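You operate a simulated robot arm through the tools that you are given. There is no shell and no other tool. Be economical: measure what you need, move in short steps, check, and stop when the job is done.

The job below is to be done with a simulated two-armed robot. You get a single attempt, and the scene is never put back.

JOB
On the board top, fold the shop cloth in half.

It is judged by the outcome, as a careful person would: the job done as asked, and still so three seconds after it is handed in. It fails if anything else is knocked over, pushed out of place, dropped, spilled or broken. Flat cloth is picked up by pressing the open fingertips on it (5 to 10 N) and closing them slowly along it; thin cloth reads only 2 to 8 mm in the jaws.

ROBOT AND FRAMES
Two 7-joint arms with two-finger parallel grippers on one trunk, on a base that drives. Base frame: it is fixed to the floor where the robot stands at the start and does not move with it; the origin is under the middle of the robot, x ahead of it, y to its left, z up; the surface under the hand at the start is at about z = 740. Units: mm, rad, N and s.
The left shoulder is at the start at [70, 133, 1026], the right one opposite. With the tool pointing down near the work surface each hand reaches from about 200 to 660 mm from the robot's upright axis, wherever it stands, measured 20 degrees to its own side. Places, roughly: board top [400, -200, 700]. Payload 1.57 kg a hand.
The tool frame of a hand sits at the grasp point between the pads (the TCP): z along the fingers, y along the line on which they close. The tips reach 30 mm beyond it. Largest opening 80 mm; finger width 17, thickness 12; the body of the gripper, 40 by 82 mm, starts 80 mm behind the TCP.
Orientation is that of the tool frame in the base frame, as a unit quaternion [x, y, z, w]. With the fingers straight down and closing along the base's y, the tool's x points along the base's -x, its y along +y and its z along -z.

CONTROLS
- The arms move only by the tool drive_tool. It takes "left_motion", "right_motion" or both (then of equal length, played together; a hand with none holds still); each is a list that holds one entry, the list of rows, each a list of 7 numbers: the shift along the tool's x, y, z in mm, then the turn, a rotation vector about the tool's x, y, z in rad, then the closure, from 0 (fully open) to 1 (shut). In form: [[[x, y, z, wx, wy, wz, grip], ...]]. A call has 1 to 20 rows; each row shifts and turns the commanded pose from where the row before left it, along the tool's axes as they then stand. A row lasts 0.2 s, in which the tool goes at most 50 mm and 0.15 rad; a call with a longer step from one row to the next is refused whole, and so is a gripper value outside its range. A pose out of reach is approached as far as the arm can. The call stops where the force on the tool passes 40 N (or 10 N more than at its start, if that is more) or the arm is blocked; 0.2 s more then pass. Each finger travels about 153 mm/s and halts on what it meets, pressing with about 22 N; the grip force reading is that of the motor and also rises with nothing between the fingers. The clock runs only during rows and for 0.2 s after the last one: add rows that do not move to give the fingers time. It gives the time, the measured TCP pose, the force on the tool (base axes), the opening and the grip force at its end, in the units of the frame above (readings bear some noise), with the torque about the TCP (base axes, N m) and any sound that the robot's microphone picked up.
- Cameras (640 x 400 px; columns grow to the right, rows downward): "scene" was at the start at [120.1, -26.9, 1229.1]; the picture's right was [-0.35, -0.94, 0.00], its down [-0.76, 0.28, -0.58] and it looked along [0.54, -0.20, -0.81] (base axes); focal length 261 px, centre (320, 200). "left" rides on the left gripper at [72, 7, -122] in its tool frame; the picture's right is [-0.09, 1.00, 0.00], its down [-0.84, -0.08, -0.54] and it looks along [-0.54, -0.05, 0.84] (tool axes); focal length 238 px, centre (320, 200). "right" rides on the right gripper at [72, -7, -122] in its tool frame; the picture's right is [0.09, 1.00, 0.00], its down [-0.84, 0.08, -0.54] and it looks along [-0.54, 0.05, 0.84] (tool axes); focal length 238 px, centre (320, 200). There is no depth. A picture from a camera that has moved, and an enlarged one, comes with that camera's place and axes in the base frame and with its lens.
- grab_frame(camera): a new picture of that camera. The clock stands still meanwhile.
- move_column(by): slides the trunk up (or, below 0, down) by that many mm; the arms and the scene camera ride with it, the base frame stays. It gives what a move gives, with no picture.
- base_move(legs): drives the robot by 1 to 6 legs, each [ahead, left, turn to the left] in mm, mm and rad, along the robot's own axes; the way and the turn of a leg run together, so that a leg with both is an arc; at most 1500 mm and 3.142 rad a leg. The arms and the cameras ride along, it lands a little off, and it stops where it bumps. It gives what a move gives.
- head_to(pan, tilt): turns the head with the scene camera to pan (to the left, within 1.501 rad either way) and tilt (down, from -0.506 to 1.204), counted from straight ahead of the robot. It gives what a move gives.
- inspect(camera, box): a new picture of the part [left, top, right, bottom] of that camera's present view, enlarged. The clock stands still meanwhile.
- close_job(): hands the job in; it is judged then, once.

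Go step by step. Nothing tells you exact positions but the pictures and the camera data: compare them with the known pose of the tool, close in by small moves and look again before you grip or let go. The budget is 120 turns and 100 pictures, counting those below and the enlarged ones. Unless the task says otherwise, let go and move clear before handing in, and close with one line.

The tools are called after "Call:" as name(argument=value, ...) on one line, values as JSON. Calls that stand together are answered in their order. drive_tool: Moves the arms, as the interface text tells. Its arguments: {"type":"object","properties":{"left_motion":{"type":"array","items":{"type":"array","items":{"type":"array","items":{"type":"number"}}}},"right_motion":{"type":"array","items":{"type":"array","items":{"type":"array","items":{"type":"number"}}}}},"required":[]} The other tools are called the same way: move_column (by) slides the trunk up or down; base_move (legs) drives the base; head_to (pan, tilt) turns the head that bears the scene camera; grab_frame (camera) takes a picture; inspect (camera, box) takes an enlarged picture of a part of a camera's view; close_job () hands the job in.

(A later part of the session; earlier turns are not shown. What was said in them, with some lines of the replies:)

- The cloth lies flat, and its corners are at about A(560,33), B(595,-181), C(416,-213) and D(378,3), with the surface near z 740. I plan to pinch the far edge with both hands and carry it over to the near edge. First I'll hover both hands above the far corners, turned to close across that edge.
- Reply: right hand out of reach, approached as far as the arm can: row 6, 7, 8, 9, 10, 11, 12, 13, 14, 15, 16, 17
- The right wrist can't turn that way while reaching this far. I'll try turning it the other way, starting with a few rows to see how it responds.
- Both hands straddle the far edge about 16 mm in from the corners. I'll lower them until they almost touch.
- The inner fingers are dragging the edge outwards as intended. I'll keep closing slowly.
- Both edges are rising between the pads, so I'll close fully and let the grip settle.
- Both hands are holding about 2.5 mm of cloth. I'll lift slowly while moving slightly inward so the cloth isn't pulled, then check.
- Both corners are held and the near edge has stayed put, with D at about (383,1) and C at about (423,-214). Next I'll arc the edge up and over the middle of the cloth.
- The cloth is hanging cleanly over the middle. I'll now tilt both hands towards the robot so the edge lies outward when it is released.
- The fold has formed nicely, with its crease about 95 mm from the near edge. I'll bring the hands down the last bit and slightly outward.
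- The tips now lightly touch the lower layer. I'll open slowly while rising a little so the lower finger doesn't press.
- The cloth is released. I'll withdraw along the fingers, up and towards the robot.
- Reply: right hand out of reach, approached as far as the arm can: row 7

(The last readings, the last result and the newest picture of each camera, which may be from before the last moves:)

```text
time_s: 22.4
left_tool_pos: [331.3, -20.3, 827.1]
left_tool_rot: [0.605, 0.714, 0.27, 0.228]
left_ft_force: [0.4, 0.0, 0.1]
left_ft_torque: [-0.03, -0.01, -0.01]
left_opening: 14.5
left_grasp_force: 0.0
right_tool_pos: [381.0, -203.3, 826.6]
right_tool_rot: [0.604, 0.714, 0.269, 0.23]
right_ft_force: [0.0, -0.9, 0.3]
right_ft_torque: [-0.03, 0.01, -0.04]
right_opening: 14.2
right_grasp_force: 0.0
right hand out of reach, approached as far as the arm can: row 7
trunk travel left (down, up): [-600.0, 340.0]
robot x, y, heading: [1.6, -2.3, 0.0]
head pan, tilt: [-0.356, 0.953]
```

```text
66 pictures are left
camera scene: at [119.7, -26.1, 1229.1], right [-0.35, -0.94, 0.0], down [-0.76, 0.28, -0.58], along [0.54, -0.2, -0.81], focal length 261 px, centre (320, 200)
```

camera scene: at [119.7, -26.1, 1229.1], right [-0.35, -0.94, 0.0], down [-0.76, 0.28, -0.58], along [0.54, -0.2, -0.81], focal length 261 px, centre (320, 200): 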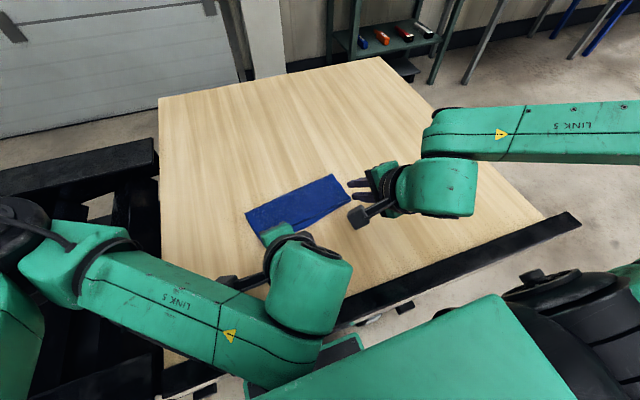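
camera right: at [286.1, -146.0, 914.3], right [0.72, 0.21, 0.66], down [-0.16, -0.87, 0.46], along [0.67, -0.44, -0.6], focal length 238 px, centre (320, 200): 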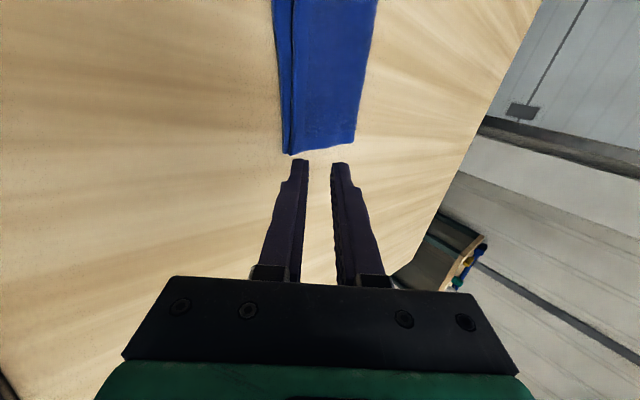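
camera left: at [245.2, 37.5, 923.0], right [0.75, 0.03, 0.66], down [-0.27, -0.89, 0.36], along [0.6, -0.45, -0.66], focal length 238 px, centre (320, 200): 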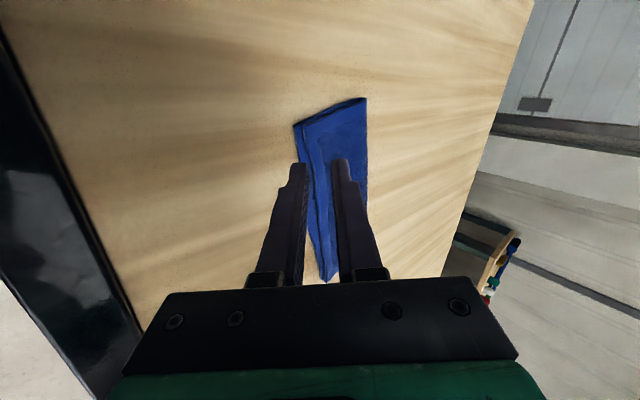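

It folded well. I'll lift both hands, move them sideways and un-tilt them so I can get a clear view.

Call:
drive_tool(right_motion=[[[0, 10, -11, 0, 0, 0, 0.8], [0, 13, -15, 0, 0, 0, 0.8], [-15, 13, -15, 0, 0, 0, 0.8], [-25, 0, 0, 0.12, 0, 0, 0.8], [-25, 0, 0, 0.12, 0, 0, 0.8], [-25, 0, 0, 0.12, 0, 0, 0.8], [-25, 0, 0, 0.12, 0, 0, 0.8], [0, 0, 0, 0.12, 0, 0, 0.8], [0, 0, 0, 0.12, 0, 0, 0.8]]], left_motion=[[[0, 10, -11, 0, 0, 0, 0.8], [0, 13, -15, 0, 0, 0, 0.8], [15, 13, -15, 0, 0, 0, 0.8], [30, 0, 0, 0.12, 0, 0, 0.8], [30, 0, 0, 0.12, 0, 0, 0.8], [30, 0, 0, 0.12, 0, 0, 0.8], [30, 0, 0, 0.12, 0, 0, 0.8], [30, 0, 0, 0.12, 0, 0, 0.8], [30, 0, 0, 0.12, 0, 0, 0.8]]])

Call:
grab_frame(camera="scene")

Call:
inspect(camera="scene", box=[220, 150, 380, 250])

```text
time_s: 24.4
left_tool_pos: [335.1, 111.2, 786.4]
left_tool_rot: [0.648, 0.762, -0.002, -0.001]
left_ft_force: [-0.3, 0.3, -1.2]
left_ft_torque: [0.0, 0.05, -0.01]
left_opening: 15.9
left_grasp_force: 0.1
left hand out of reach, approached as far as the arm can: row 3, 4, 5, 6, 7
right_tool_pos: [401.1, -317.0, 880.8]
right_tool_rot: [0.646, 0.763, -0.001, 0.002]
right_ft_force: [0.1, 0.7, 0.3]
right_ft_torque: [-0.03, 0.05, -0.03]
right_opening: 16.0
right_grasp_force: 0.0
trunk travel left (down, up): [-600.0, 340.0]
robot x, y, heading: [0.4, -0.3, 0.003]
head pan, tilt: [-0.356, 0.953]
```

```text
65 pictures are left
camera scene: at [121.0, -25.1, 1229.0], right [-0.35, -0.94, 0.0], down [-0.76, 0.28, -0.58], along [0.54, -0.2, -0.81], focal length 261 px, centre (320, 200)
```

scene: 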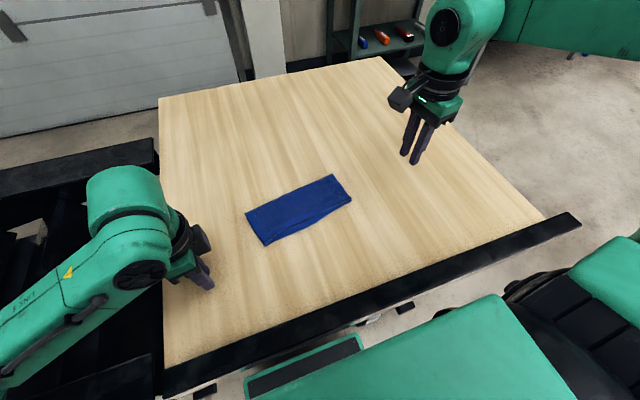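

```text
4.00 times, centred on (300, 200) of scene
camera zoom: at [121.0, -25.1, 1229.0], right [-0.35, -0.94, 0.0], down [-0.76, 0.28, -0.58], along [0.54, -0.2, -0.81], focal length 1043 px, centre (400, 200)
```

zoom: 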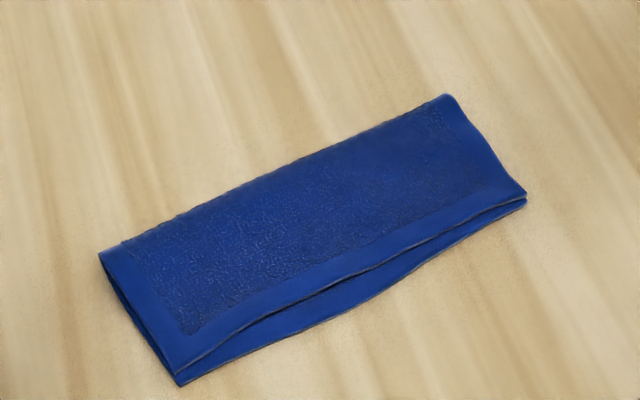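

The cloth is folded neatly in half with its corners matching. I'll raise the left hand well clear and take a last look.

Call:
drive_tool(left_motion=[[[0, 10, -20, 0, 0, 0, 0.8], [0, 10, -20, 0, 0, 0, 0.8], [0, 10, -20, 0, 0, 0, 0.8], [0, 0, 0, 0, 0, 0, 0.8], [0, 0, 0, 0, 0, 0, 0.8]]])

Call:
grab_frame(camera="scene")

```text
time_s: 25.6
left_tool_pos: [363.3, 112.7, 850.0]
left_tool_rot: [0.647, 0.763, -0.001, -0.001]
left_ft_force: [0.6, -1.1, -0.2]
left_ft_torque: [-0.04, -0.02, -0.02]
left_opening: 15.9
left_grasp_force: 0.2
right_tool_pos: [401.1, -317.9, 881.6]
right_tool_rot: [0.646, 0.763, 0.0, 0.002]
right_ft_force: [-0.7, -0.2, -0.5]
right_ft_torque: [0.04, 0.03, 0.0]
right_opening: 15.9
right_grasp_force: 0.0
trunk travel left (down, up): [-600.0, 340.0]
robot x, y, heading: [-4.0, 0.7, -0.005]
head pan, tilt: [-0.356, 0.953]
```

```text
63 pictures are left
camera scene: at [120.1, -27.0, 1229.1], right [-0.35, -0.94, 0.0], down [-0.76, 0.28, -0.58], along [0.54, -0.2, -0.81], focal length 261 px, centre (320, 200)
```

scene: 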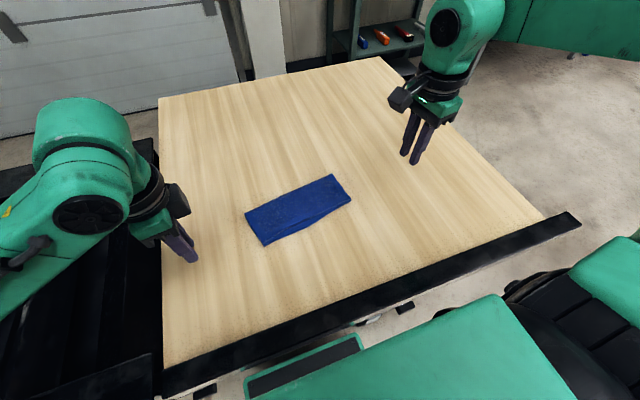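

The cloth is lying still, folded in half, and both hands are clear, so I'm handing the job in.

Call:
close_job()

```text
The job is handed in.
```

The shop cloth is folded in half on the board top: corners matched to within a few millimetres, the near edges bowed about 10 mm apart in the middle, both hands clear and nothing else disturbed.
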